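You operate a simulated robot arm through the tools that you are given. There is no shell and no other tool. Be economical: measure what you need, move in short steps, check, and stop when the job is done.

You are at the controls of a simulated robot arm. One attempt, no reset.

Task
Rinse the greens in the sink under the tap and let them drain in the colander over the green basin.
Fine: shut the tap; when they drip no more, lift the colander into the big bowl, tip the basin into the sink and put it back; the other bunch and the silver basin stay. What is to be rubbed or washed off counts as gone when no trace of it is left.

Only the result counts: the job must be done as asked and must still hold three seconds after the hand-in. Knocking over, shifting, dropping, spilling or breaking anything else fails it.

Robot
A 7-joint arm with a two-finger parallel gripper, fixed in place. Base frame: the origin is at the foot of the arm, x ahead of it, y to its left, z up; the work surface is at about z = 0.86. Units: m, degrees, N and s.
With the tool pointing down near the work surface it reaches from about 0.48 to 0.92 m from the base axis. Its first joint turns from -115.0 to 115.0 degrees. Payload 3.91 kg.
The tool frame sits at the grasp point between the pads (the TCP): z along the fingers, y along the line on which they close. The tips reach 0.03 m beyond it. Largest opening 0.11 m; finger width 0.02, thickness 0.01; the body of the gripper, 0.048 by 0.112 m, starts 0.055 m behind the TCP.
Orientation is told as [roll, pitch, yaw] about the base's x, y, z axes, in that order, counted from this pose: with the fingers straight down and closing along the base's y, the tool's x points along the base's -x, its y along +y and its z along -z.

Tools
- The arm moves only by the tool servo_tool. Its argument "series" is a list of rows, each a list of 3 entries, a list of its own where there are three numbers: the gripper command, from -1 (shut) to 1 (fully open), values between in proportion, then the shift along the base's x, y, z in mm, then the turn, a rotation vector about the base's x, y, z in degrees. In form: [[gripper, [x, y, z], [ax, ay, az]], ...]. A call has 1 to 8 rows; each row is the pose to reach, as a shift and turn from the pose commanded when the call began. Each row takes 0.2 s and may step no farther than 0.05 m and 8.6 degrees from the row before; otherwise, or with a gripper value out of range, the whole call is refused. Where a pose cannot be reached the arm comes as near as it can. A force on the tool above 40 N (or 10 N above the force at the start of the call, whichever is more), or a blocked arm, ends the call early, and 0.2 s more pass. Each finger travels about 0.153 m/s and halts on what it meets, pressing with about 22 N; the grip force reading is that of the motor and also rises with nothing between the fingers. The clock runs only during rows and for 0.2 s after the last one: add rows that repeat a pose to give the fingers time. The reply holds the time, the measured pose of the TCP, the force on the tool along the base axes, the opening and the grip force, in the units named above and with some noise, with the torque about the TCP (base axes, N m) and any sound that the robot's microphone picked up, and new pictures: "views" is both (left out), scene, wrist or none.
- Cameras (640 x 400 px; columns grow to the right, rows downward): "scene" is fixed at [0.3883, 0.4916, 1.6025]; the picture's right is [-0.86, -0.51, 0.00], its down [-0.41, 0.68, -0.61] and it looks along [0.31, -0.53, -0.79] (base axes); focal length 234 px, centre (320, 200). "wrist" rides on the gripper at [0.072, 0.017, -0.103] in the tool frame; the picture's right is [-0.23, 0.97, 0.00], its down [-0.76, -0.18, -0.62] and it looks along [-0.61, -0.14, 0.78] (tool axes); focal length 222 px, centre (320, 200). There is no depth. A picture from a camera that has moved, and an enlarged one, comes with that camera's place and axes in the base frame and with its lens. The place of the scene camera against the robot may be out by one fixed shift of up to 0.018 m in any direction.
- move_column(by): slides the trunk up (or, below 0, down) by that many m; the arm rides with it, the base frame stays. It gives what a move gives, with no picture.
- zoom(camera, box): a new picture of the part [left, top, right, bottom] of that camera's present view, enlarged. The clock stands still meanwhile.
- close_job(): hands the job in; it is judged then, once.

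Go step by step. Nothing tells you positions but the pictures and the camera data: compare them with the known pose of the tool, close in by small moves and look again before you grip or let go. The budget is 120 turns and 200 pictures, counting those below and the enlarged ones. Unless the task says otherwise, let go and move clear before handing in, and close with one line.

The tools are called after "Emit:" by a JSON object that holds its "api" and its "payload". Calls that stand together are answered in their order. servo_tool: Moves the arm, as the interface text tells. Its arguments: {"type":"object","properties":{"series":{"type":"array"},"views":{"type":"string","enum":["both","scene","wrist","none"]}},"required":["series"]} The other tools are called the same way: move_column (by) slides the trunk up or down; zoom (camera, box) takes an enlarged picture of a part of a camera's view; close_job () hands the job in.

At the start:

```text
time: 0.0
eef_pos: [0.5321, 0.0913, 1.3208]
tcp_rot: [-0.1, 0.0, 0.0]
contact_force: [-0.9, 0.2, 0.6]
torque: [-0.02, -0.02, 0.0]
finger_gap: 0.11
gripper_force: 0.0
trunk travel left (down, up): [-0.725, 0.265]
```

scene: 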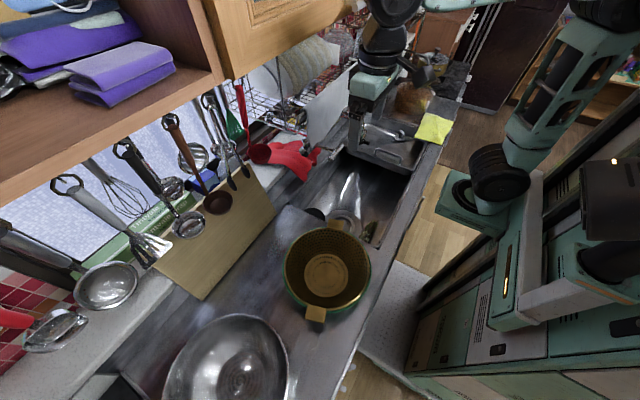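
wrist: 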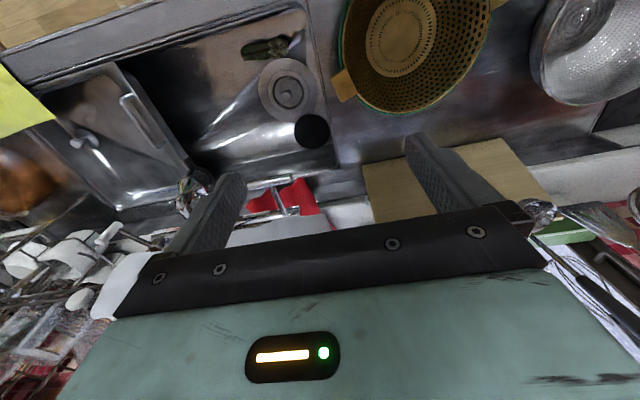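

I see a brass colander in the green basin beside the sink, a big steel bowl near the camera and a bunch of greens in the sink. I look closer before I move.

Emit:
{"api": "zoom", "payload": {"camera": "scene", "box": [240, 120, 480, 270]}}

Emit:
{"api": "zoom", "payload": {"camera": "wrist", "box": [0, 0, 400, 250]}}

Emit:
{"api": "zoom", "payload": {"camera": "scene", "box": [130, 200, 450, 400]}}

```text
2.67 times, centred on (360, 195) of scene
camera zoom: at [0.3883, 0.4916, 1.6025], right [-0.86, -0.51, 0.0], down [-0.41, 0.68, -0.61], along [0.31, -0.53, -0.79], focal length 624 px, centre (213, 213)
```

zoom: 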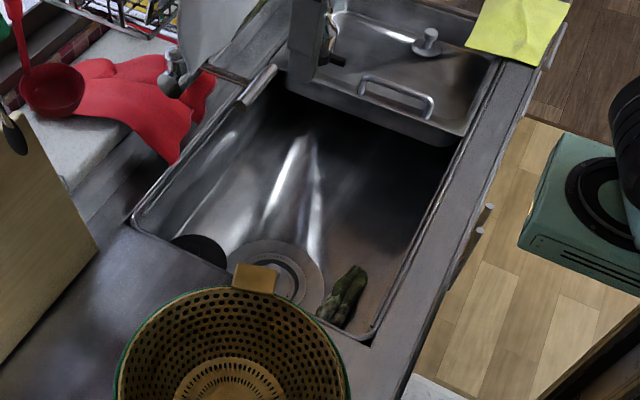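

```text
1.60 times, centred on (200, 125) of wrist
camera zoom: at [0.4604, 0.1078, 1.4244], right [0.23, 0.97, 0.0], down [0.76, -0.18, 0.62], along [0.61, -0.14, -0.78], focal length 355 px, centre (512, 320)
```

zoom: 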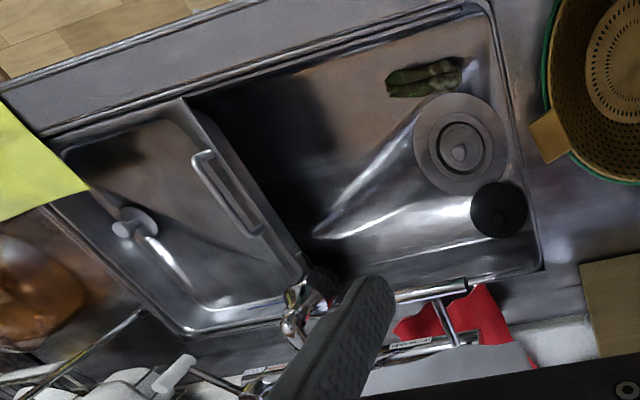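

```text
2.00 times, centred on (290, 300) of scene
camera zoom: at [0.3883, 0.4916, 1.6025], right [-0.86, -0.51, 0.0], down [-0.41, 0.68, -0.61], along [0.31, -0.53, -0.79], focal length 468 px, centre (380, 0)
```

zoom: 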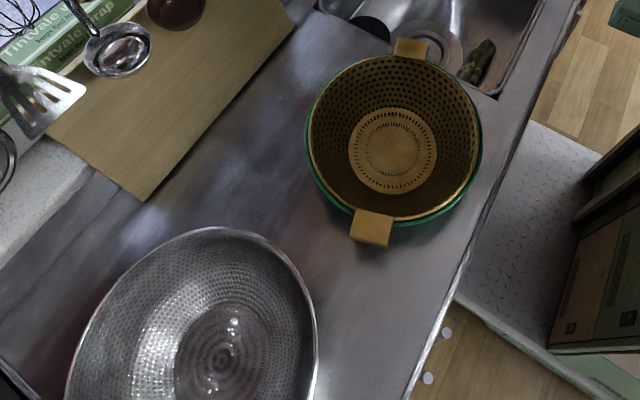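

The gripper hides the back of the sink where the tap should be. I move it to the side to clear the view.

Emit:
{"api": "servo_tool", "payload": {"series": [[1, [0, 50, 0], [0, 0, 0]], [1, [0, 100, 0], [0, 0, 0]], [1, [0, 150, 0], [0, 0, 0]], [1, [0, 200, 0], [0, 0, 0]], [1, [0, 250, 0], [0, 0, 0]], [1, [0, 300, 0], [0, 0, 0]]]}}

```text
time: 1.4
eef_pos: [0.5316, 0.3888, 1.3224]
tcp_rot: [-0.1, -0.1, -0.2]
contact_force: [0.4, -0.1, 0.8]
torque: [0.06, -0.01, -0.02]
finger_gap: 0.1099
gripper_force: 0.0
trunk travel left (down, up): [-0.725, 0.265]
camera wrist: at [0.4602, 0.4065, 1.424], right [0.23, 0.97, 0.0], down [0.76, -0.18, 0.62], along [0.61, -0.14, -0.78], focal length 222 px, centre (320, 200)
```

scene: 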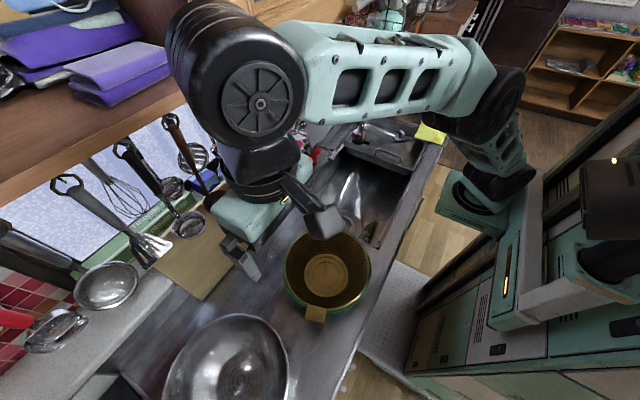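
wrist: 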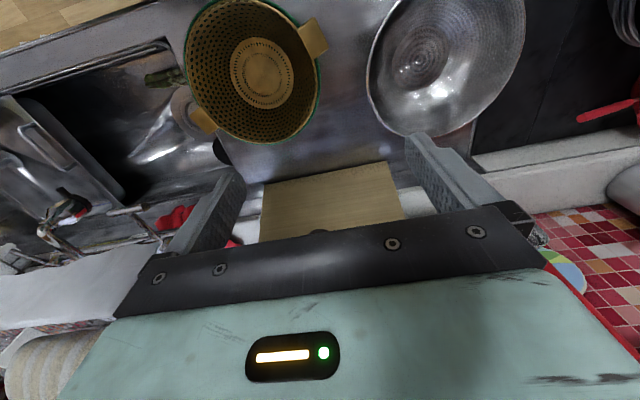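

The big bowl and colander are clear, but the tap is still partly hidden. I swing to the other side to see the tap and far end.

Emit:
{"api": "servo_tool", "payload": {"series": [[1, [0, -50, 0], [0, 0, 0]], [1, [0, -100, 0], [0, 0, 0]], [1, [0, -150, 0], [0, 0, 0]], [1, [0, -200, 0], [0, 0, 0]], [1, [0, -250, 0], [0, 0, 0]], [1, [0, -300, 0], [0, 0, 0]], [1, [0, -350, 0], [0, 0, 0]], [1, [0, -400, 0], [0, 0, 0]]], "views": "none"}}

Emit:
{"api": "servo_tool", "payload": {"series": [[1, [0, -50, 0], [0, 0, 0]], [1, [0, -100, 0], [0, 0, 0]], [1, [0, -150, 0], [0, 0, 0]], [1, [0, -200, 0], [0, 0, 0]], [1, [0, -250, 0], [0, 0, 0]], [1, [0, -300, 0], [0, 0, 0]], [1, [0, -350, 0], [0, 0, 0]]]}}

```text
time: 3.2
eef_pos: [0.5311, -0.0083, 1.3237]
tcp_rot: [0.0, -0.1, 0.1]
contact_force: [-0.3, 0.5, 0.0]
torque: [0.0, 0.03, 0.04]
finger_gap: 0.1101
gripper_force: 0.0
trunk travel left (down, up): [-0.725, 0.265]
```

```text
time: 4.8
eef_pos: [0.5304, -0.3597, 1.3222]
tcp_rot: [0.0, 0.0, 0.1]
contact_force: [-0.1, 0.5, 0.7]
torque: [-0.02, -0.01, 0.0]
finger_gap: 0.11
gripper_force: 0.1
trunk travel left (down, up): [-0.725, 0.265]
camera wrist: at [0.4592, -0.3427, 1.4247], right [0.23, 0.97, 0.0], down [0.76, -0.18, 0.62], along [0.61, -0.14, -0.78], focal length 222 px, centre (320, 200)
```

scene: 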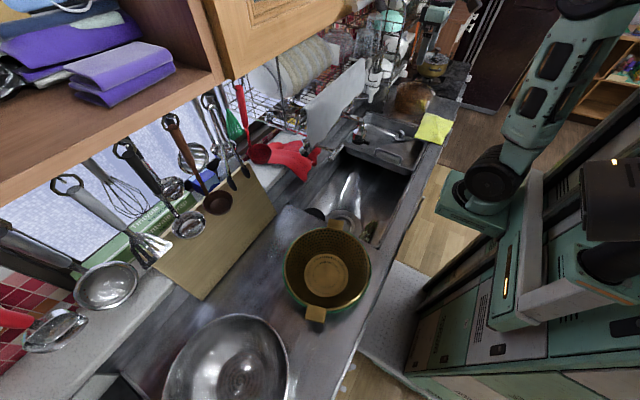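
wrist: 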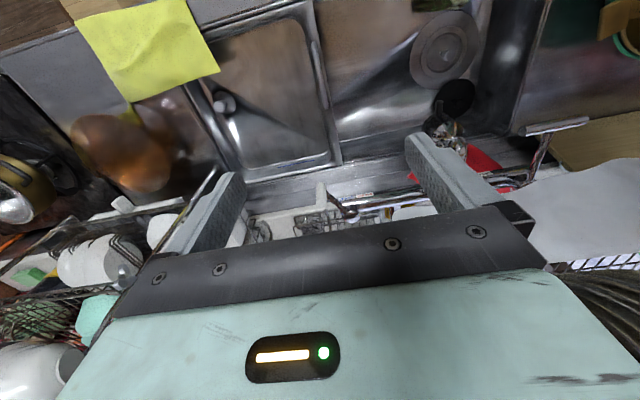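

Emit:
{"api": "zoom", "payload": {"camera": "scene", "box": [290, 60, 482, 180]}}

Emit:
{"api": "zoom", "payload": {"camera": "wrist", "box": [320, 20, 640, 220]}}

Emit:
{"api": "zoom", "payload": {"camera": "wrist", "box": [0, 20, 320, 220]}}

```text
3.33 times, centred on (386, 120) of scene
camera zoom: at [0.3883, 0.4916, 1.6025], right [-0.86, -0.51, 0.0], down [-0.41, 0.68, -0.61], along [0.31, -0.53, -0.79], focal length 780 px, centre (100, 467)
```

zoom: 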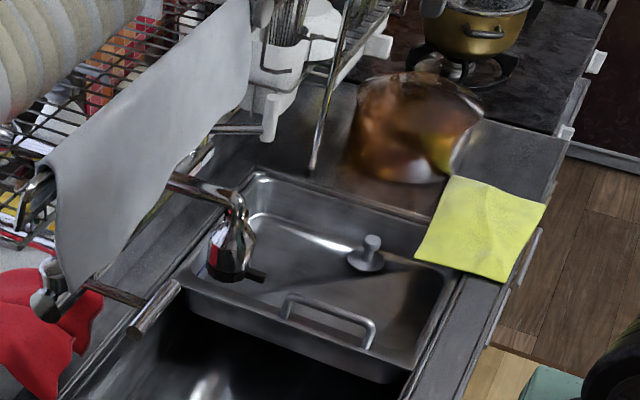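

```text
2.00 times, centred on (480, 120) of wrist
camera zoom: at [0.4592, -0.3427, 1.4247], right [0.23, 0.97, 0.0], down [0.76, -0.18, 0.62], along [0.61, -0.14, -0.78], focal length 444 px, centre (0, 360)
```

zoom: 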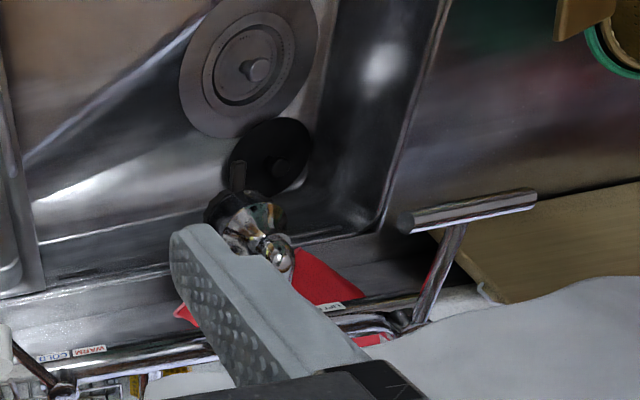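

```text
2.00 times, centred on (160, 120) of wrist
camera zoom: at [0.4592, -0.3427, 1.4247], right [0.23, 0.97, 0.0], down [0.76, -0.18, 0.62], along [0.61, -0.14, -0.78], focal length 444 px, centre (640, 360)
```

zoom: 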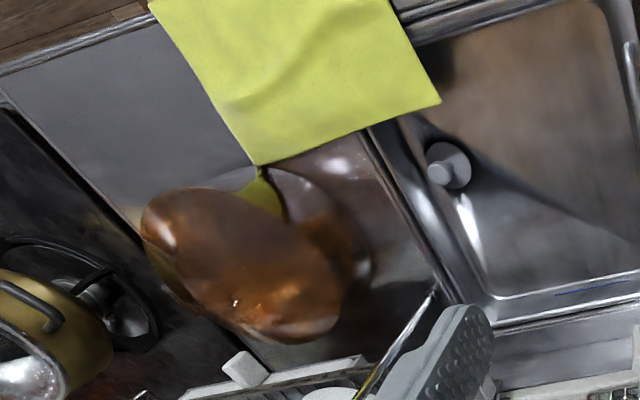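

The tap is a wall mixer: nozzle near (0.63, -0.185, 1.05), T-shaped lever near (0.64, -0.03, 1.10) with a "LIFT" label. I go nearer with the wrist camera to examine lever, nozzle and greens.

Emit:
{"api": "servo_tool", "payload": {"series": [[1, [-20, 50, 0], [0, 0, 0]], [1, [-40, 90, -10], [0, 0, 0]], [1, [-60, 130, -20], [0, 0, 0]], [1, [-70, 170, -30], [0, 0, 0]], [1, [-70, 210, -40], [0, 0, 0]], [1, [-70, 250, -50], [0, 0, 0]]]}}

```text
refused: row 1 steps farther than a row can; nothing moved
```

Emit:
{"api": "servo_tool", "payload": {"series": [[1, [-20, 40, 0], [0, 0, 0]], [1, [-40, 80, -10], [0, 0, 0]], [1, [-60, 120, -20], [0, 0, 0]], [1, [-70, 160, -30], [0, 0, 0]], [1, [-70, 200, -40], [0, 0, 0]], [1, [-70, 240, -50], [0, 0, 0]]], "views": "wrist"}}

```text
time: 6.2
eef_pos: [0.4739, -0.133, 1.2543]
tcp_rot: [0.1, 0.0, 0.0]
contact_force: [0.1, 0.2, -0.3]
torque: [0.01, -0.02, -0.01]
finger_gap: 0.11
gripper_force: 0.1
out of reach, approached as far as the arm can: row 4, 5, 6
trunk travel left (down, up): [-0.725, 0.265]
camera wrist: at [0.4022, -0.1145, 1.358], right [0.23, 0.97, 0.0], down [0.76, -0.18, 0.62], along [0.61, -0.14, -0.78], focal length 222 px, centre (320, 200)
```

wrist: 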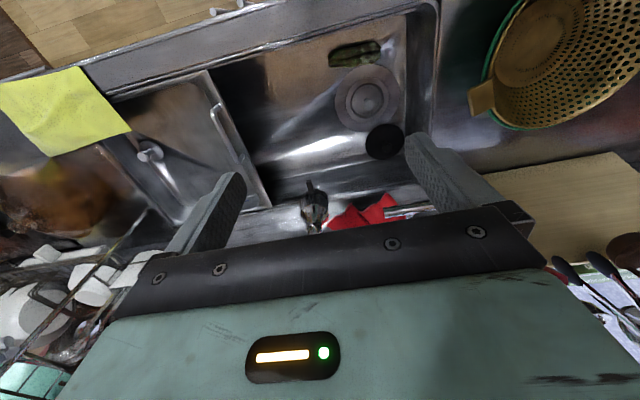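

The limit at this reach is x ≈ 0.474. I enlarge the greens and the tap.

Emit:
{"api": "zoom", "payload": {"camera": "wrist", "box": [280, 10, 440, 110]}}

Emit:
{"api": "zoom", "payload": {"camera": "wrist", "box": [260, 140, 500, 290]}}

```text
4.00 times, centred on (360, 60) of wrist
camera zoom: at [0.4022, -0.1145, 1.358], right [0.23, 0.97, 0.0], down [0.76, -0.18, 0.62], along [0.61, -0.14, -0.78], focal length 888 px, centre (160, 760)
```

zoom: 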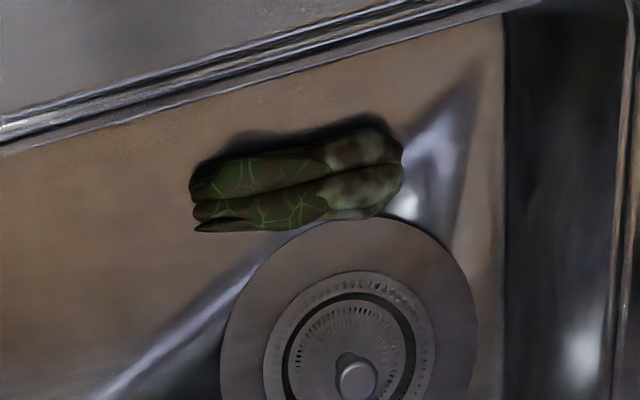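

```text
2.67 times, centred on (380, 215) of wrist
camera zoom: at [0.4022, -0.1145, 1.358], right [0.23, 0.97, 0.0], down [0.76, -0.18, 0.62], along [0.61, -0.14, -0.78], focal length 592 px, centre (160, 160)
```

zoom: 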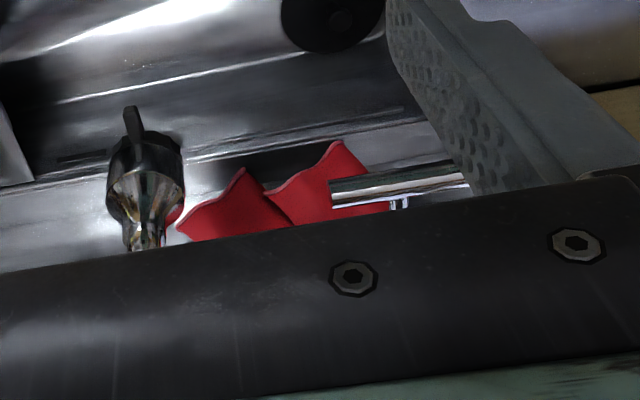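

The greens lie along y at about (0.487, -0.045, 0.70), roughly 0.13 m long and 0.05 m wide. Next I get a better view of the lever.

Emit:
{"api": "servo_tool", "payload": {"series": [[1, [0, 40, 0], [0, 0, 0]], [1, [0, 80, 0], [0, 0, 0]], [1, [0, 120, 0], [0, 0, 0]], [1, [0, 160, 0], [0, 0, 0]]], "views": "wrist"}}

Emit:
{"api": "zoom", "payload": {"camera": "scene", "box": [300, 110, 396, 170]}}

Emit:
{"api": "zoom", "payload": {"camera": "wrist", "box": [180, 140, 420, 290]}}

```text
time: 7.2
eef_pos: [0.4735, 0.0267, 1.2546]
tcp_rot: [0.0, 0.0, -0.1]
contact_force: [0.3, -0.7, -0.2]
torque: [0.02, 0.0, -0.01]
finger_gap: 0.1101
gripper_force: 0.1
trunk travel left (down, up): [-0.725, 0.265]
camera wrist: at [0.4021, 0.044, 1.357], right [0.23, 0.97, 0.0], down [0.76, -0.18, 0.62], along [0.61, -0.14, -0.78], focal length 222 px, centre (320, 200)
```

wrist: 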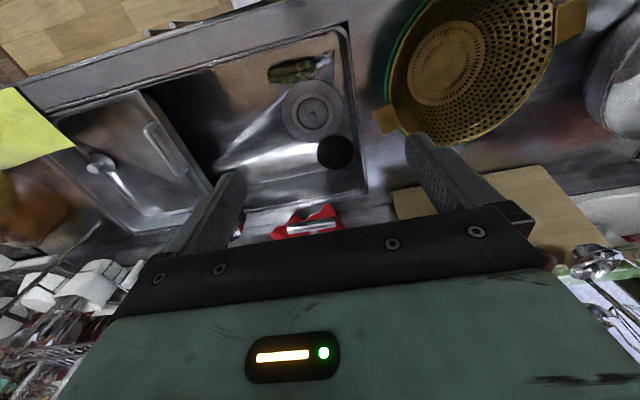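

```text
6.67 times, centred on (348, 140) of scene
camera zoom: at [0.3883, 0.4916, 1.6025], right [-0.86, -0.51, 0.0], down [-0.41, 0.68, -0.61], along [0.31, -0.53, -0.79], focal length 1559 px, centre (133, 600)
```

zoom: 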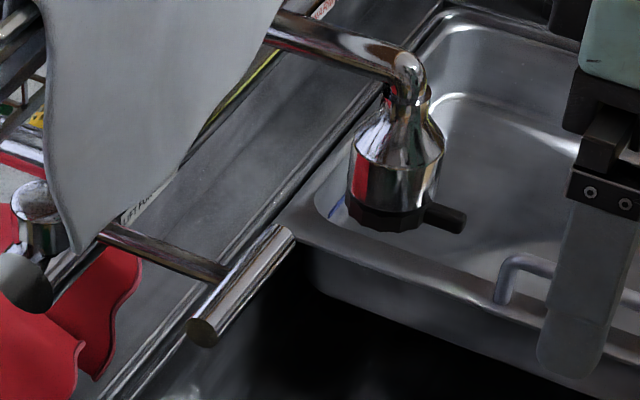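

```text
2.67 times, centred on (300, 215) of wrist
camera zoom: at [0.4021, 0.044, 1.357], right [0.23, 0.97, 0.0], down [0.76, -0.18, 0.62], along [0.61, -0.14, -0.78], focal length 592 px, centre (373, 160)
```

zoom: 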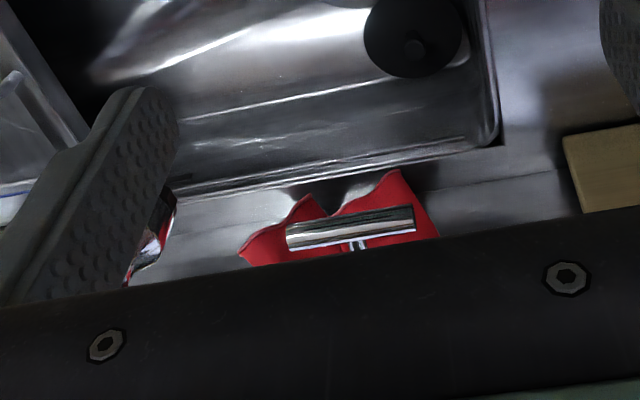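

The lever bar runs along y with its centre near (0.655, -0.03, 1.093), and its stem goes back towards the wall. I'll tilt the hand forward, close the fingers and hook them under the bar.

Emit:
{"api": "servo_tool", "payload": {"series": [[0, [10, -10, -5], [0, -8, 0]], [-1, [20, -20, -10], [0, -16, 0]], [-1, [30, -30, -20], [0, -24, 0]], [-1, [40, -40, -40], [0, -32, 0]], [-1, [40, -50, -70], [0, -40, 0]], [-1, [40, -57, -100], [0, -48, 0]], [-1, [40, -57, -140], [0, -56, 0]], [-1, [40, -57, -170], [0, -64, 0]]]}}

```text
time: 9.0
eef_pos: [0.613, 0.06, 1.1214]
tcp_rot: [0.2, -64.2, -0.2]
contact_force: [-1.2, -0.5, 0.8]
torque: [0.03, 0.03, 0.07]
finger_gap: 0.0
gripper_force: 22.1
out of reach, approached as far as the arm can: row 3, 4, 5, 6, 7, 8
trunk travel left (down, up): [-0.725, 0.265]
camera wrist: at [0.4887, 0.0765, 1.1006], right [0.1, 0.97, 0.21], down [-0.23, -0.18, 0.96], along [0.97, -0.14, 0.2], focal length 222 px, centre (320, 200)
```

scene: 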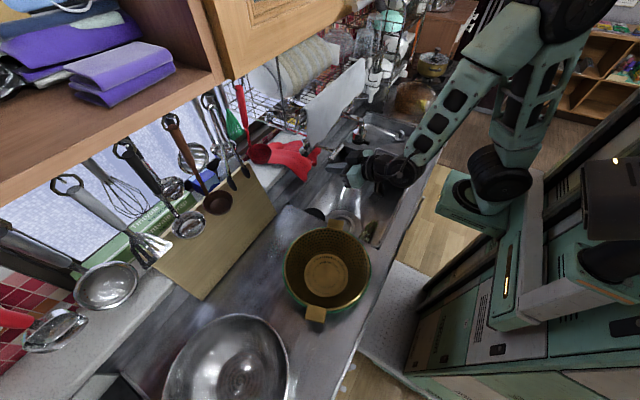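
wrist: 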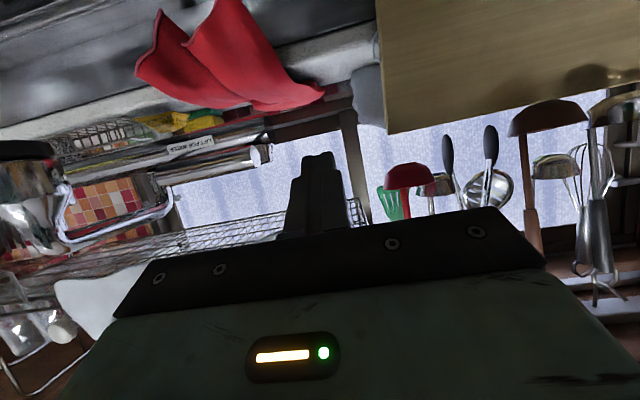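

The hand is tilted to -64° at (0.613, 0.06, 1.12), displaced by reach limits. I look closer at the lever from here.

Emit:
{"api": "zoom", "payload": {"camera": "wrist", "box": [40, 80, 360, 280]}}

Emit:
{"api": "zoom", "payload": {"camera": "scene", "box": [280, 110, 440, 210]}}

```text
2.00 times, centred on (200, 180) of wrist
camera zoom: at [0.4887, 0.0765, 1.1006], right [0.1, 0.97, 0.21], down [-0.23, -0.18, 0.96], along [0.97, -0.14, 0.2], focal length 444 px, centre (560, 240)
```

zoom: 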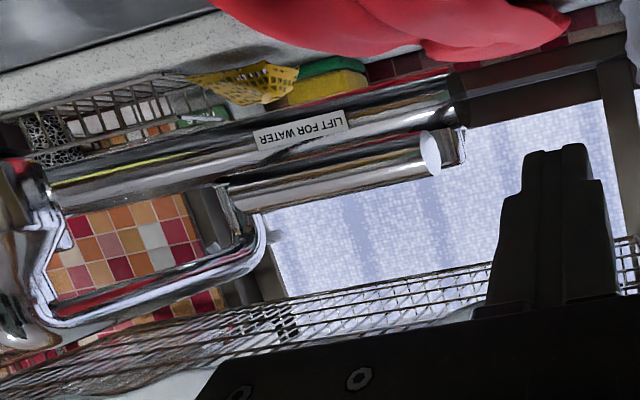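

```text
4.00 times, centred on (360, 160) of scene
camera zoom: at [0.3883, 0.4916, 1.6025], right [-0.86, -0.51, 0.0], down [-0.41, 0.68, -0.61], along [0.31, -0.53, -0.79], focal length 936 px, centre (160, 360)
```

zoom: 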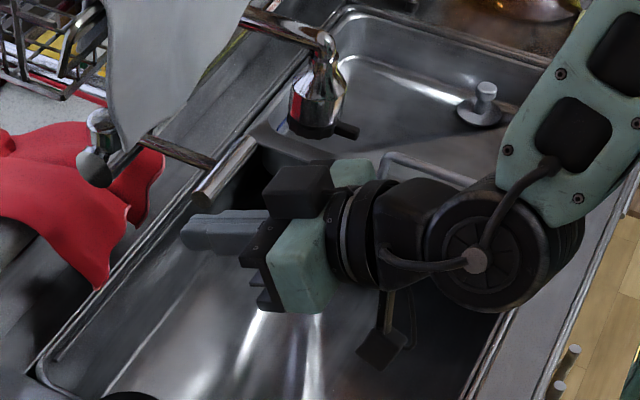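

The bar is confirmed: y from -0.068 to 0.013, z ≈ 1.092, marked "LIFT FOR WATER". I level the hand, go below bar height and check the pose.

Emit:
{"api": "servo_tool", "payload": {"series": [[-1, [0, 0, -20], [0, -7, 0]], [-1, [0, 0, -40], [0, -14, 0]], [-1, [0, 0, -65], [0, -20, 0]]], "views": "none"}}

```text
time: 9.8
eef_pos: [0.6191, 0.0696, 1.0532]
tcp_rot: [1.0, -84.1, -0.9]
contact_force: [-1.0, 0.3, 0.0]
torque: [0.01, 0.03, -0.01]
finger_gap: 0.0001
gripper_force: 22.0
out of reach, approached as far as the arm can: row 1, 2, 3
trunk travel left (down, up): [-0.725, 0.265]
```

Emit:
{"api": "servo_tool", "payload": {"series": [[-1, [10, -40, 0], [0, 0, 0]], [-1, [10, -80, 0], [0, 0, 0]], [-1, [10, -100, 0], [0, 0, 0]], [-1, [10, -100, 0], [0, 0, 0]]]}}

```text
time: 10.8
eef_pos: [0.6686, -0.0139, 1.0372]
tcp_rot: [0.0, -84.0, -0.1]
contact_force: [-0.2, 0.4, 0.1]
torque: [-0.01, -0.01, 0.01]
finger_gap: 0.0001
gripper_force: 22.2
out of reach, approached as far as the arm can: row 1, 2, 3, 4
trunk travel left (down, up): [-0.725, 0.265]
camera wrist: at [0.5588, 0.0052, 0.975], right [0.02, 0.97, 0.23], down [-0.54, -0.18, 0.82], along [0.84, -0.14, 0.52], focal length 222 px, centre (320, 200)
```

scene: 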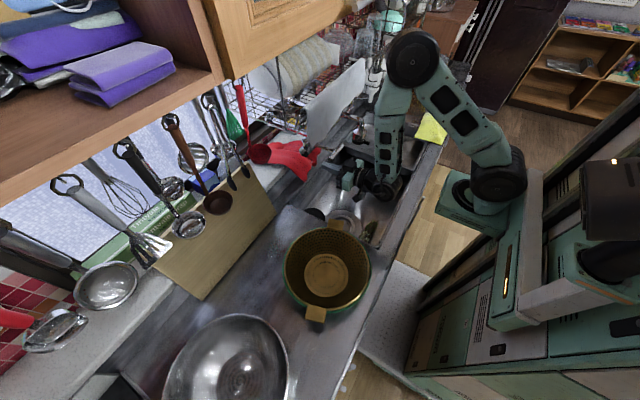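
wrist: 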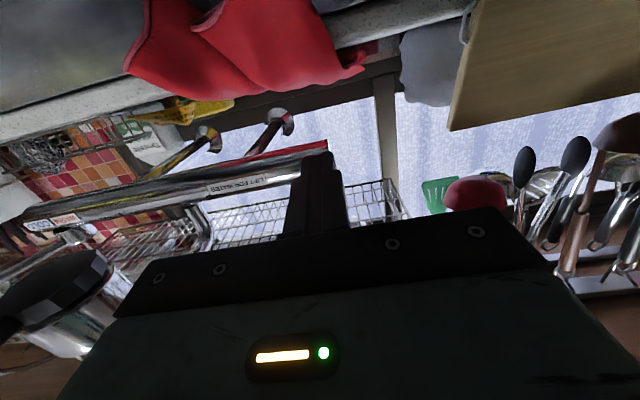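

The fingers are under the bar but a bit far in. I back out slightly, centre on the bar and raise.

Emit:
{"api": "servo_tool", "payload": {"series": [[-1, [-10, -10, 5], [0, 0, 0]], [-1, [-20, -12, 10], [0, 0, 0]]], "views": "none"}}

```text
time: 11.4
eef_pos: [0.67, -0.0156, 1.0383]
tcp_rot: [-0.1, -84.0, -0.1]
contact_force: [0.1, -0.2, 0.4]
torque: [0.02, 0.01, -0.01]
finger_gap: 0.0001
gripper_force: 22.0
out of reach, approached as far as the arm can: row 1, 2
trunk travel left (down, up): [-0.725, 0.265]
```

I can't come nearer with the hand level, so I tilt it back to about -60°. That allows a shorter reach and still hooks the bar from below.

Emit:
{"api": "servo_tool", "payload": {"series": [[-1, [-5, -5, 0], [0, 8, 0]], [-1, [-15, -12, 10], [0, 16, 0]], [-1, [-25, -14, 18], [0, 23, 0]], [-1, [-27, -14, 18], [0, 23, 0]]]}}

```text
time: 12.4
eef_pos: [0.6627, -0.0228, 1.0566]
tcp_rot: [0.0, -60.9, 0.0]
contact_force: [-0.5, -0.2, -0.1]
torque: [0.02, 0.01, -0.03]
finger_gap: 0.0002
gripper_force: 21.4
out of reach, approached as far as the arm can: row 1, 2, 3, 4
trunk travel left (down, up): [-0.725, 0.265]
camera wrist: at [0.5398, -0.0056, 1.0426], right [0.11, 0.97, 0.2], down [-0.17, -0.18, 0.97], along [0.98, -0.14, 0.15], focal length 222 px, centre (320, 200)
```

scene: 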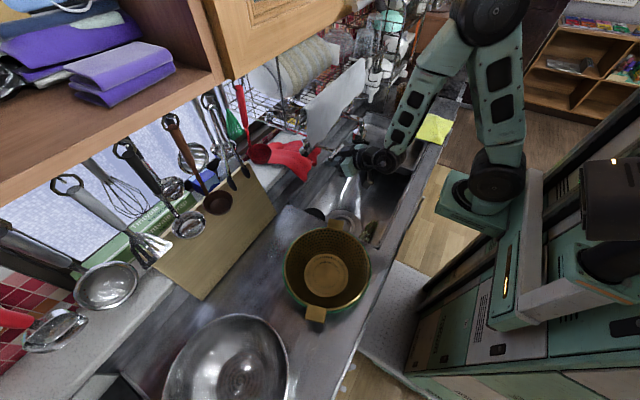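
wrist: 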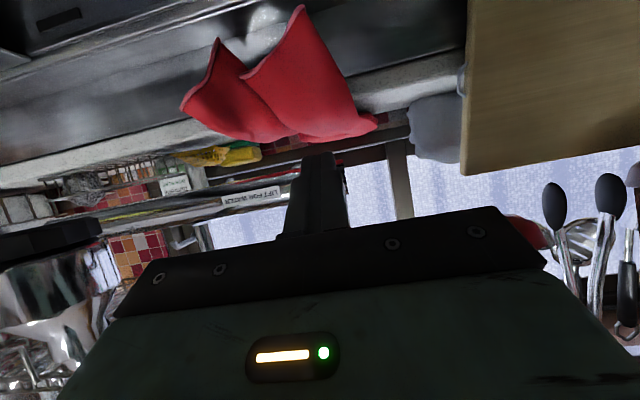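

The fingertips are now just under the bar. I raise them in small steps.

Emit:
{"api": "servo_tool", "payload": {"series": [[-1, [0, 0, 8], [0, 0, 0]], [-1, [0, 0, 16], [0, 0, 0]], [-1, [0, 0, 24], [0, 0, 0]], [-1, [0, 0, 32], [0, 0, 0]], [-1, [0, 0, 40], [0, 0, 0]]]}}

```text
time: 13.6
eef_pos: [0.6644, -0.0224, 1.0963]
tcp_rot: [0.2, -61.0, -0.1]
contact_force: [0.2, 0.3, -0.8]
torque: [-0.01, -0.02, 0.01]
finger_gap: 0.0
gripper_force: 22.3
trunk travel left (down, up): [-0.725, 0.265]
camera wrist: at [0.5399, -0.0055, 1.0829], right [0.11, 0.97, 0.2], down [-0.18, -0.18, 0.97], along [0.98, -0.14, 0.15], focal length 222 px, centre (320, 200)
```

scene: 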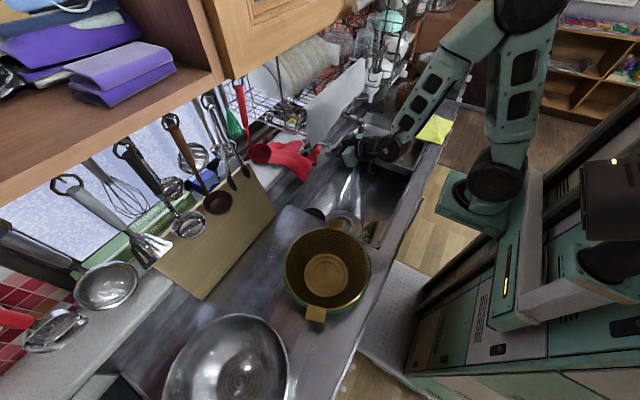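
wrist: 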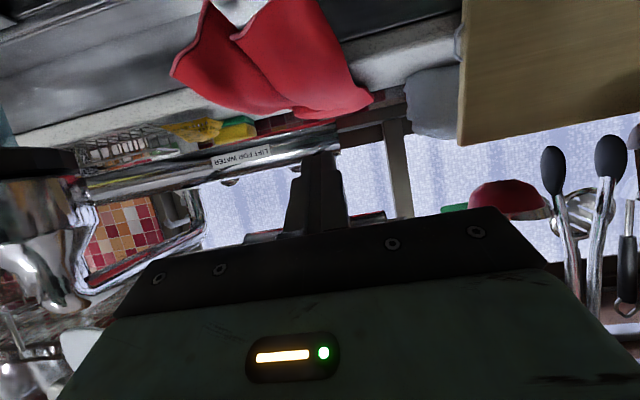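

Emit:
{"api": "zoom", "payload": {"camera": "wrist", "box": [160, 120, 480, 320]}}

Emit:
{"api": "zoom", "payload": {"camera": "scene", "box": [280, 110, 440, 210]}}

```text
2.00 times, centred on (320, 220) of wrist
camera zoom: at [0.5399, -0.0055, 1.0829], right [0.11, 0.97, 0.2], down [-0.18, -0.18, 0.97], along [0.98, -0.14, 0.15], focal length 444 px, centre (320, 160)
```

zoom: 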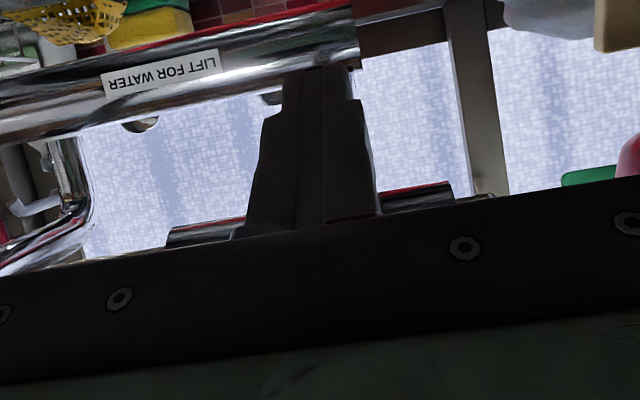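

```text
4.00 times, centred on (360, 160) of scene
camera zoom: at [0.3883, 0.4916, 1.6025], right [-0.86, -0.51, 0.0], down [-0.41, 0.68, -0.61], along [0.31, -0.53, -0.79], focal length 936 px, centre (160, 360)
```

zoom: 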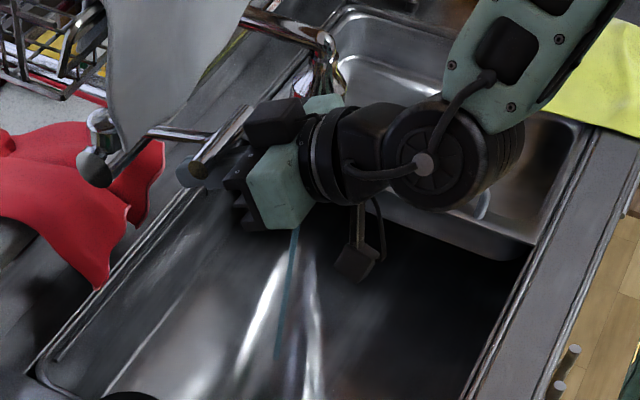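

A thin blue stream now falls from the nozzle, so the tap is open. I lift a bit more for full flow, then lower and withdraw.

Emit:
{"api": "servo_tool", "payload": {"series": [[-1, [0, 0, 8], [0, 0, 0]], [-1, [0, 0, 16], [0, 0, 0]], [-1, [0, 0, 0], [0, 0, 0]], [-1, [0, 0, -30], [0, 0, 0]], [-1, [0, 0, -40], [0, 0, 0]]]}}

Emit:
{"api": "zoom", "payload": {"camera": "scene", "box": [280, 110, 440, 210]}}

```text
time: 14.8
eef_pos: [0.664, -0.0233, 1.0558]
tcp_rot: [0.0, -61.0, -0.1]
contact_force: [-0.8, -0.7, -0.4]
torque: [0.02, 0.02, 0.03]
finger_gap: 0.0
gripper_force: 22.4
trunk travel left (down, up): [-0.725, 0.265]
camera wrist: at [0.5398, -0.0055, 1.0425], right [0.11, 0.97, 0.2], down [-0.18, -0.18, 0.97], along [0.98, -0.14, 0.15], focal length 222 px, centre (320, 200)
```

scene: 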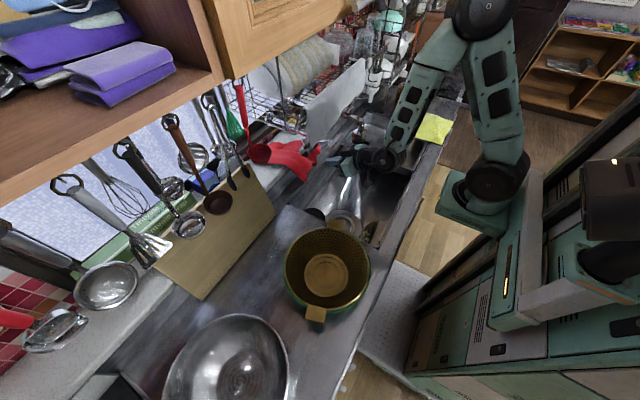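
wrist: 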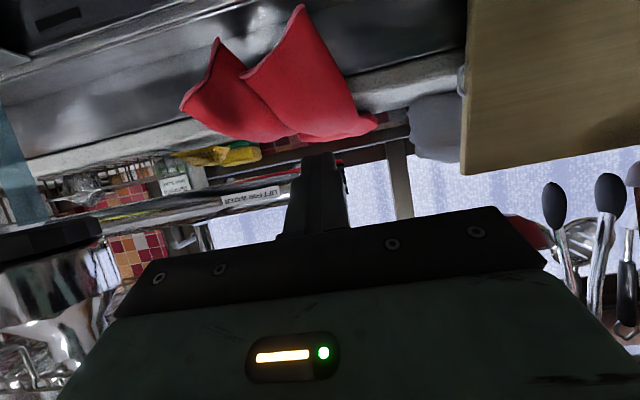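

```text
4.00 times, centred on (360, 160) of scene
camera zoom: at [0.3883, 0.4916, 1.6025], right [-0.86, -0.51, 0.0], down [-0.41, 0.68, -0.61], along [0.31, -0.53, -0.79], focal length 936 px, centre (160, 360)
```

zoom: 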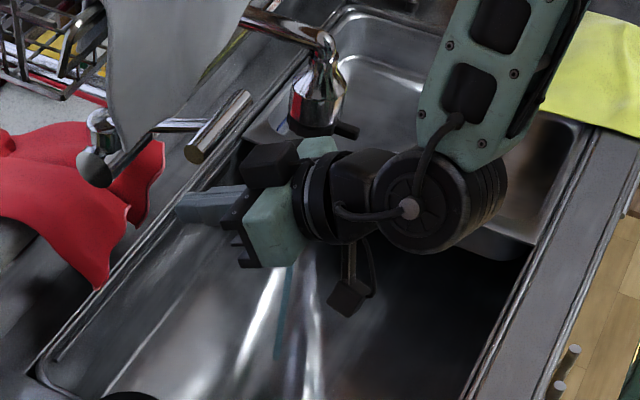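

Water keeps running and the lever is clear. I back out and turn the hand to vertical, away from the stream.

Emit:
{"api": "servo_tool", "payload": {"series": [[-1, [-10, 0, -20], [0, 7.7, 0]], [-1, [-25, 5, -20], [0, 15.4, 0]], [-1, [-45, 10, -20], [0, 23, 0]], [-1, [-70, 15, -10], [0, 30.6, 0]], [-1, [-95, 20, 0], [0, 38, 0]], [-1, [-120, 25, 10], [0, 46, 0]], [0, [-145, 25, 20], [0, 53.5, 0]], [0, [-160, 25, 20], [0, 61, 0]]]}}

```text
time: 16.6
eef_pos: [0.504, 0.0017, 1.0782]
tcp_rot: [0.1, 0.1, -0.1]
contact_force: [-0.5, 0.3, -0.3]
torque: [0.03, -0.01, 0.01]
finger_gap: 0.0549
gripper_force: 0.0
trunk travel left (down, up): [-0.725, 0.265]
camera wrist: at [0.4331, 0.0185, 1.18], right [0.23, 0.97, 0.0], down [0.76, -0.18, 0.62], along [0.61, -0.14, -0.78], focal length 222 px, centre (320, 200)
```

scene: 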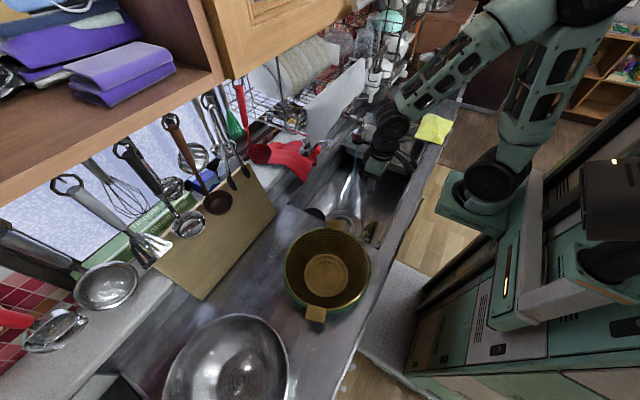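
wrist: 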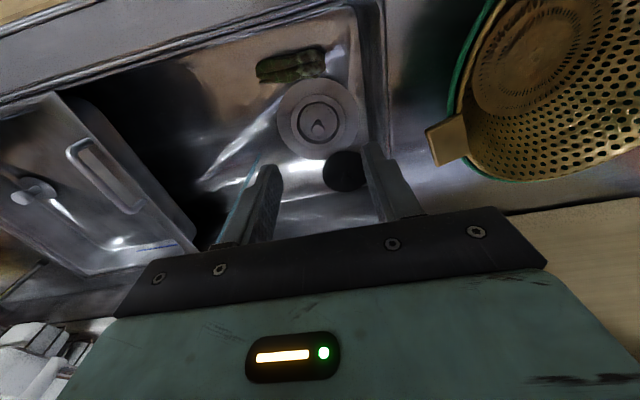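

The greens are at about (0.483, -0.046, 0.715), lying along y. I turn the hand by 90° so that it closes across them and line up above the stem half.

Emit:
{"api": "servo_tool", "payload": {"series": [[0.55, [0, -5, 0], [0, 0, 8.5]], [0.55, [0, -10, 0], [0, 0, 17]], [0.55, [0, -15, 0], [0, 0, 25.5]], [0.55, [0, -20, 0], [0, 0, 34]], [0.55, [-5, -20, 0], [0, 0, 42.5]], [0.55, [-10, -20, 0], [0, 0, 51]], [0.55, [-14, -20, 0], [0, 0, 59.5]], [0.55, [-14, -20, 0], [0, 0, 68]]], "views": "none"}}

Emit:
{"api": "servo_tool", "payload": {"series": [[0.55, [0, 0, -40], [0, 0, 8]], [0.55, [0, 0, -80], [0, 0, 16]], [0.55, [0, 0, -120], [0, 0, 22]], [0.55, [0, 0, -150], [0, 0, 22]]]}}

```text
time: 18.4
eef_pos: [0.4905, -0.0171, 1.0762]
tcp_rot: [-0.1, 0.1, 68.1]
contact_force: [0.0, -0.4, 0.4]
torque: [0.0, -0.01, 0.01]
finger_gap: 0.0853
gripper_force: 0.0
trunk travel left (down, up): [-0.725, 0.265]
```

```text
time: 19.4
eef_pos: [0.4898, -0.0176, 0.9269]
tcp_rot: [0.0, 0.0, 90.0]
contact_force: [-0.4, -0.5, 0.0]
torque: [0.0, 0.0, 0.03]
finger_gap: 0.0855
gripper_force: 0.1
trunk travel left (down, up): [-0.725, 0.265]
camera wrist: at [0.4746, -0.0909, 1.0296], right [-0.97, 0.23, 0.0], down [0.18, 0.76, 0.62], along [0.14, 0.61, -0.78], focal length 222 px, centre (320, 200)
```

scene: 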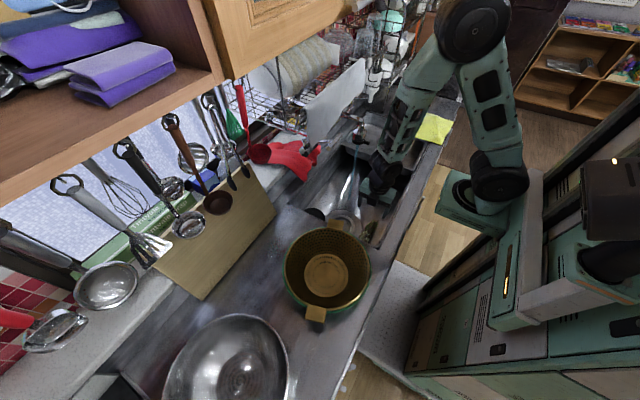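
wrist: 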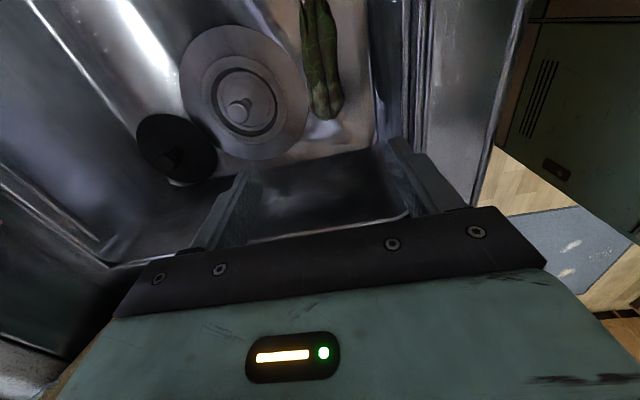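

Alignment is good: the stem end is at y ≈ 0.007 and the axis at x ≈ 0.486. I go down to the greens.

Emit:
{"api": "servo_tool", "payload": {"series": [[0.55, [-2, 0, -45], [0, 0, 0]], [0.55, [-2, 0, -90], [0, 0, 0]], [0.55, [-2, 0, -130], [0, 0, 0]], [0.55, [-2, 0, -160], [0, 0, 0]], [0.55, [-2, 0, -175], [0, 0, 0]], [0.55, [-2, 0, -185], [0, 0, 0]]], "views": "wrist"}}

```text
time: 20.8
eef_pos: [0.4887, -0.0183, 0.7422]
tcp_rot: [0.0, 0.1, 90.0]
contact_force: [0.6, 0.1, 0.1]
torque: [-0.05, 0.0, 0.01]
finger_gap: 0.0855
gripper_force: 0.1
trunk travel left (down, up): [-0.725, 0.265]
camera wrist: at [0.4727, -0.0903, 0.8444], right [-0.97, 0.23, 0.0], down [0.18, 0.76, 0.62], along [0.14, 0.61, -0.78], focal length 222 px, centre (320, 200)
```

wrist: 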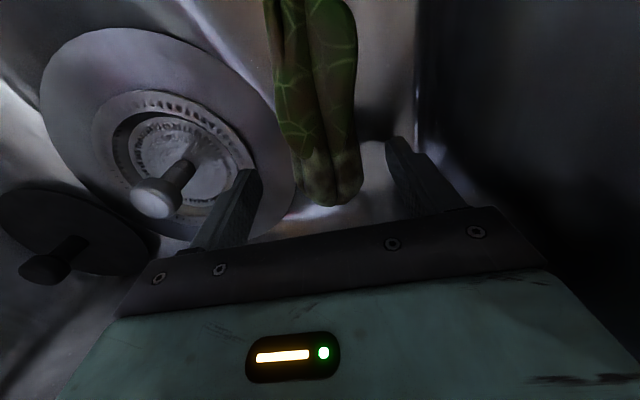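

Emit:
{"api": "servo_tool", "payload": {"series": [[0.55, [0, 0, -5], [0, 0, 0]], [0.55, [0, 0, -10], [0, 0, 0]], [0.55, [0, 0, -14], [0, 0, 0]]], "views": "wrist"}}

```text
time: 21.6
eef_pos: [0.4891, -0.0181, 0.7256]
tcp_rot: [0.0, -0.1, 90.0]
contact_force: [0.1, 0.0, 0.0]
torque: [0.01, 0.0, -0.04]
finger_gap: 0.0851
gripper_force: 0.0
trunk travel left (down, up): [-0.725, 0.265]
camera wrist: at [0.4724, -0.0904, 0.8302], right [-0.97, 0.23, 0.0], down [0.18, 0.76, 0.62], along [0.14, 0.61, -0.78], focal length 222 px, centre (320, 200)
```

wrist: 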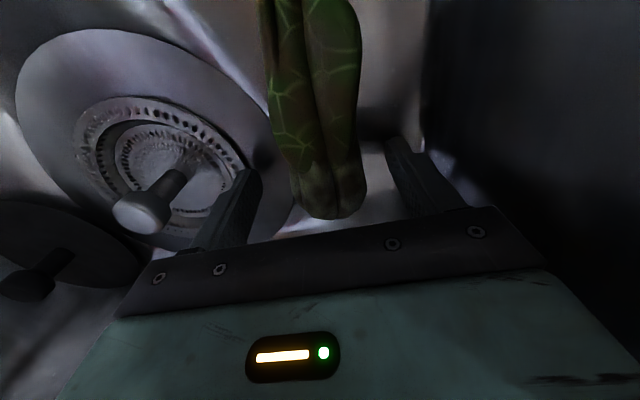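

The fingers straddle the stems 2–3 cm from the end. I close on them.

Emit:
{"api": "servo_tool", "payload": {"series": [[0, [0, 0, 0], [0, 0, 0]], [-1, [0, 0, 0], [0, 0, 0]], [-1, [0, 0, 0], [0, 0, 0]], [-1, [0, 0, 0], [0, 0, 0]]], "views": "none"}}

Emit:
{"api": "servo_tool", "payload": {"series": [[-1, [0, 0, 20], [0, 0, 0]], [-1, [0, 0, 50], [0, 0, 0]], [-1, [5, 0, 90], [0, 0, 0]], [-1, [10, 0, 130], [0, 0, 0]]]}}

```text
time: 22.6
eef_pos: [0.4878, -0.0183, 0.7268]
tcp_rot: [0.0, 0.0, 90.0]
contact_force: [0.6, 0.8, -0.7]
torque: [0.03, 0.01, 0.03]
finger_gap: 0.0515
gripper_force: 22.5
trunk travel left (down, up): [-0.725, 0.265]
```

```text
time: 23.6
eef_pos: [0.4979, -0.0189, 0.8581]
tcp_rot: [0.0, 0.0, 90.0]
contact_force: [0.6, 0.1, -0.8]
torque: [0.04, 0.01, 0.03]
finger_gap: 0.0512
gripper_force: 22.3
trunk travel left (down, up): [-0.725, 0.265]
camera wrist: at [0.4832, -0.0903, 0.96], right [-0.97, 0.23, 0.0], down [0.18, 0.76, 0.62], along [0.14, 0.61, -0.78], focal length 222 px, centre (320, 200)
```

scene: 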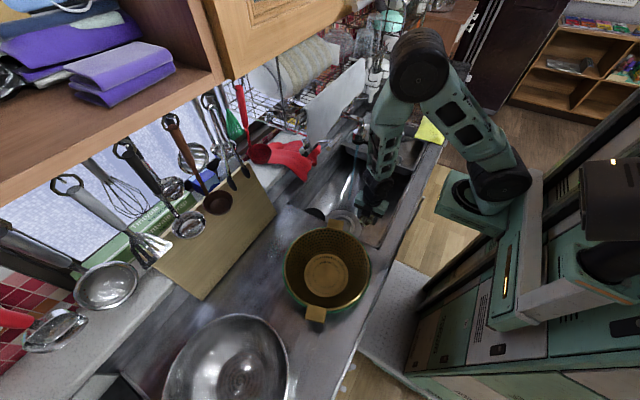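
wrist: 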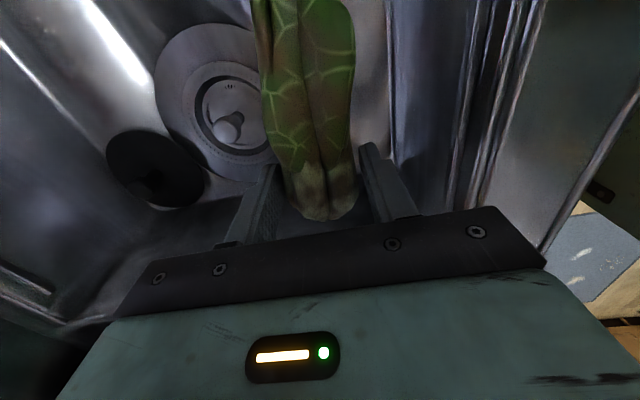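

The greens are held. I bring them to the stream near (0.64, -0.185) while tilting the hand back so that it stays clear of nozzle and lever.

Emit:
{"api": "servo_tool", "payload": {"series": [[-1, [5, -5, 20], [0, -7.5, 0]], [-1, [15, -10, 40], [0, -15, 0]], [-1, [30, -15, 60], [0, -22.5, 0]], [-1, [50, -20, 75], [0, -30, 0]], [-1, [70, -30, 80], [0, -37.5, 0]], [-1, [90, -40, 80], [0, -45, 0]], [-1, [110, -50, 80], [0, -52.5, 0]], [-1, [125, -60, 80], [0, -60, 0]]]}}

```text
time: 25.4
eef_pos: [0.6489, -0.0738, 0.9263]
tcp_rot: [-60.2, -0.1, 90.0]
contact_force: [0.1, 0.6, -1.0]
torque: [0.02, -0.02, -0.03]
finger_gap: 0.0512
gripper_force: 22.0
out of reach, approached as far as the arm can: row 2, 3, 4, 5, 6, 7, 8
trunk travel left (down, up): [-0.725, 0.265]
camera wrist: at [0.551, -0.1456, 0.9624], right [-0.48, 0.23, -0.84], down [-0.45, 0.76, 0.46], along [0.75, 0.61, -0.27], focal length 222 px, centre (320, 200)
```

scene: 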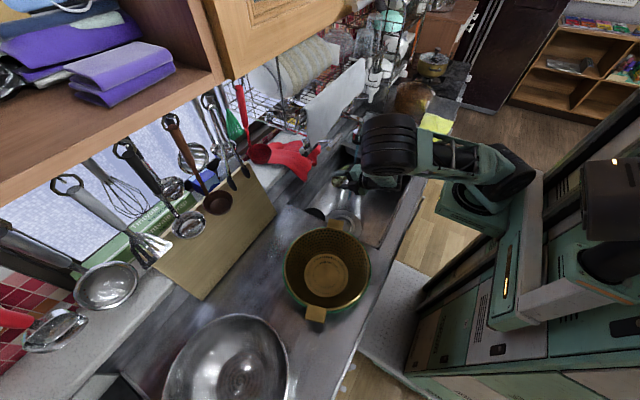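
wrist: 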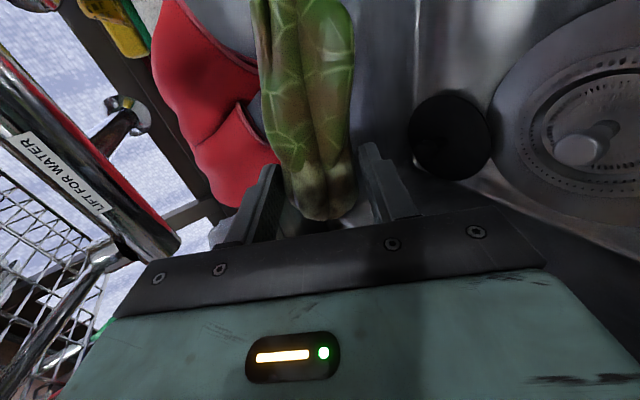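

Emit:
{"api": "zoom", "payload": {"camera": "scene", "box": [300, 80, 540, 230]}}

```text
2.67 times, centred on (420, 155) of scene
camera zoom: at [0.3883, 0.4916, 1.6025], right [-0.86, -0.51, 0.0], down [-0.41, 0.68, -0.61], along [0.31, -0.53, -0.79], focal length 624 px, centre (53, 320)
```

zoom: 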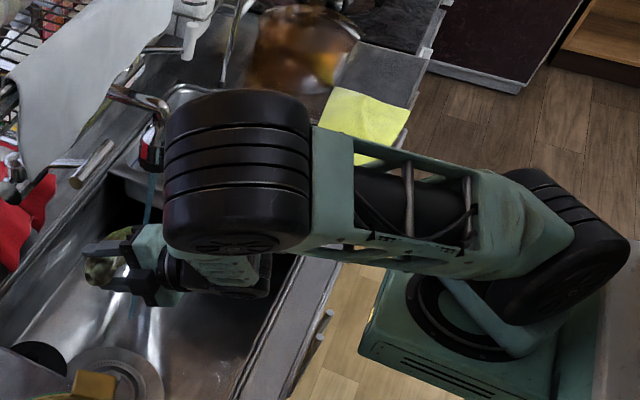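

The greens' leaf tips sit right beside the stream. I slide them in y until the stream hits the leaves.

Emit:
{"api": "servo_tool", "payload": {"series": [[-1, [0, -15, 5], [0, 0, 0]], [-1, [0, -30, 5], [0, 0, 0]], [-1, [0, -30, 5], [0, 0, 0]], [-1, [0, -30, 5], [0, 0, 0]]]}}

Emit:
{"api": "zoom", "payload": {"camera": "scene", "box": [300, 110, 420, 185]}}

```text
time: 26.4
eef_pos: [0.6521, -0.1018, 0.9287]
tcp_rot: [-59.9, 0.0, 90.1]
contact_force: [0.3, -0.2, -0.7]
torque: [0.01, 0.03, -0.02]
finger_gap: 0.0511
gripper_force: 22.3
out of reach, approached as far as the arm can: row 1, 2, 3, 4
trunk travel left (down, up): [-0.725, 0.265]
camera wrist: at [0.5561, -0.1751, 0.9645], right [-0.49, 0.23, -0.84], down [-0.45, 0.76, 0.47], along [0.75, 0.61, -0.27], focal length 222 px, centre (320, 200)
```

scene: 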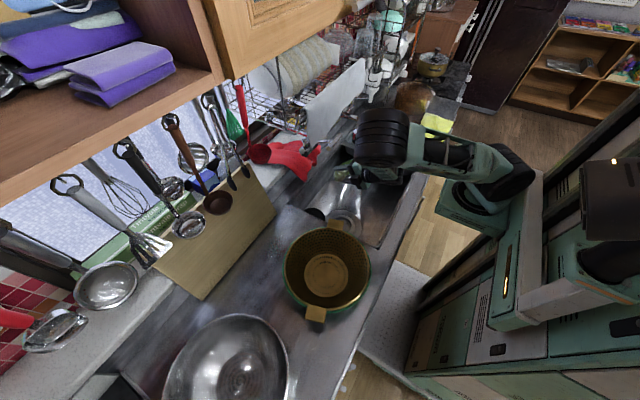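
wrist: 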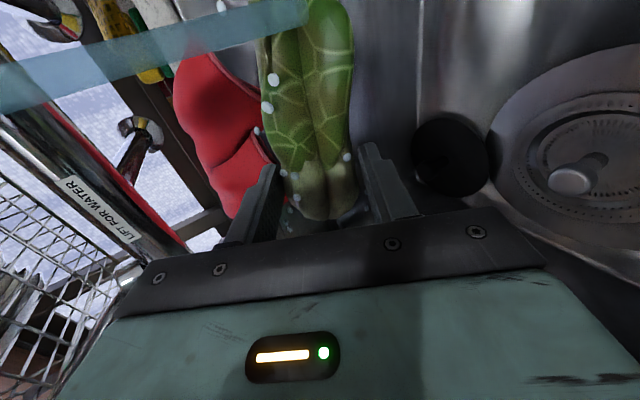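

```text
5.33 times, centred on (360, 148) of scene
camera zoom: at [0.3883, 0.4916, 1.6025], right [-0.86, -0.51, 0.0], down [-0.41, 0.68, -0.61], along [0.31, -0.53, -0.79], focal length 1247 px, centre (107, 480)
```

zoom: 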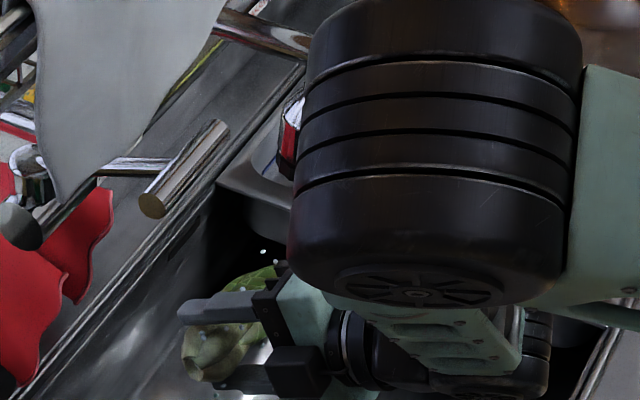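

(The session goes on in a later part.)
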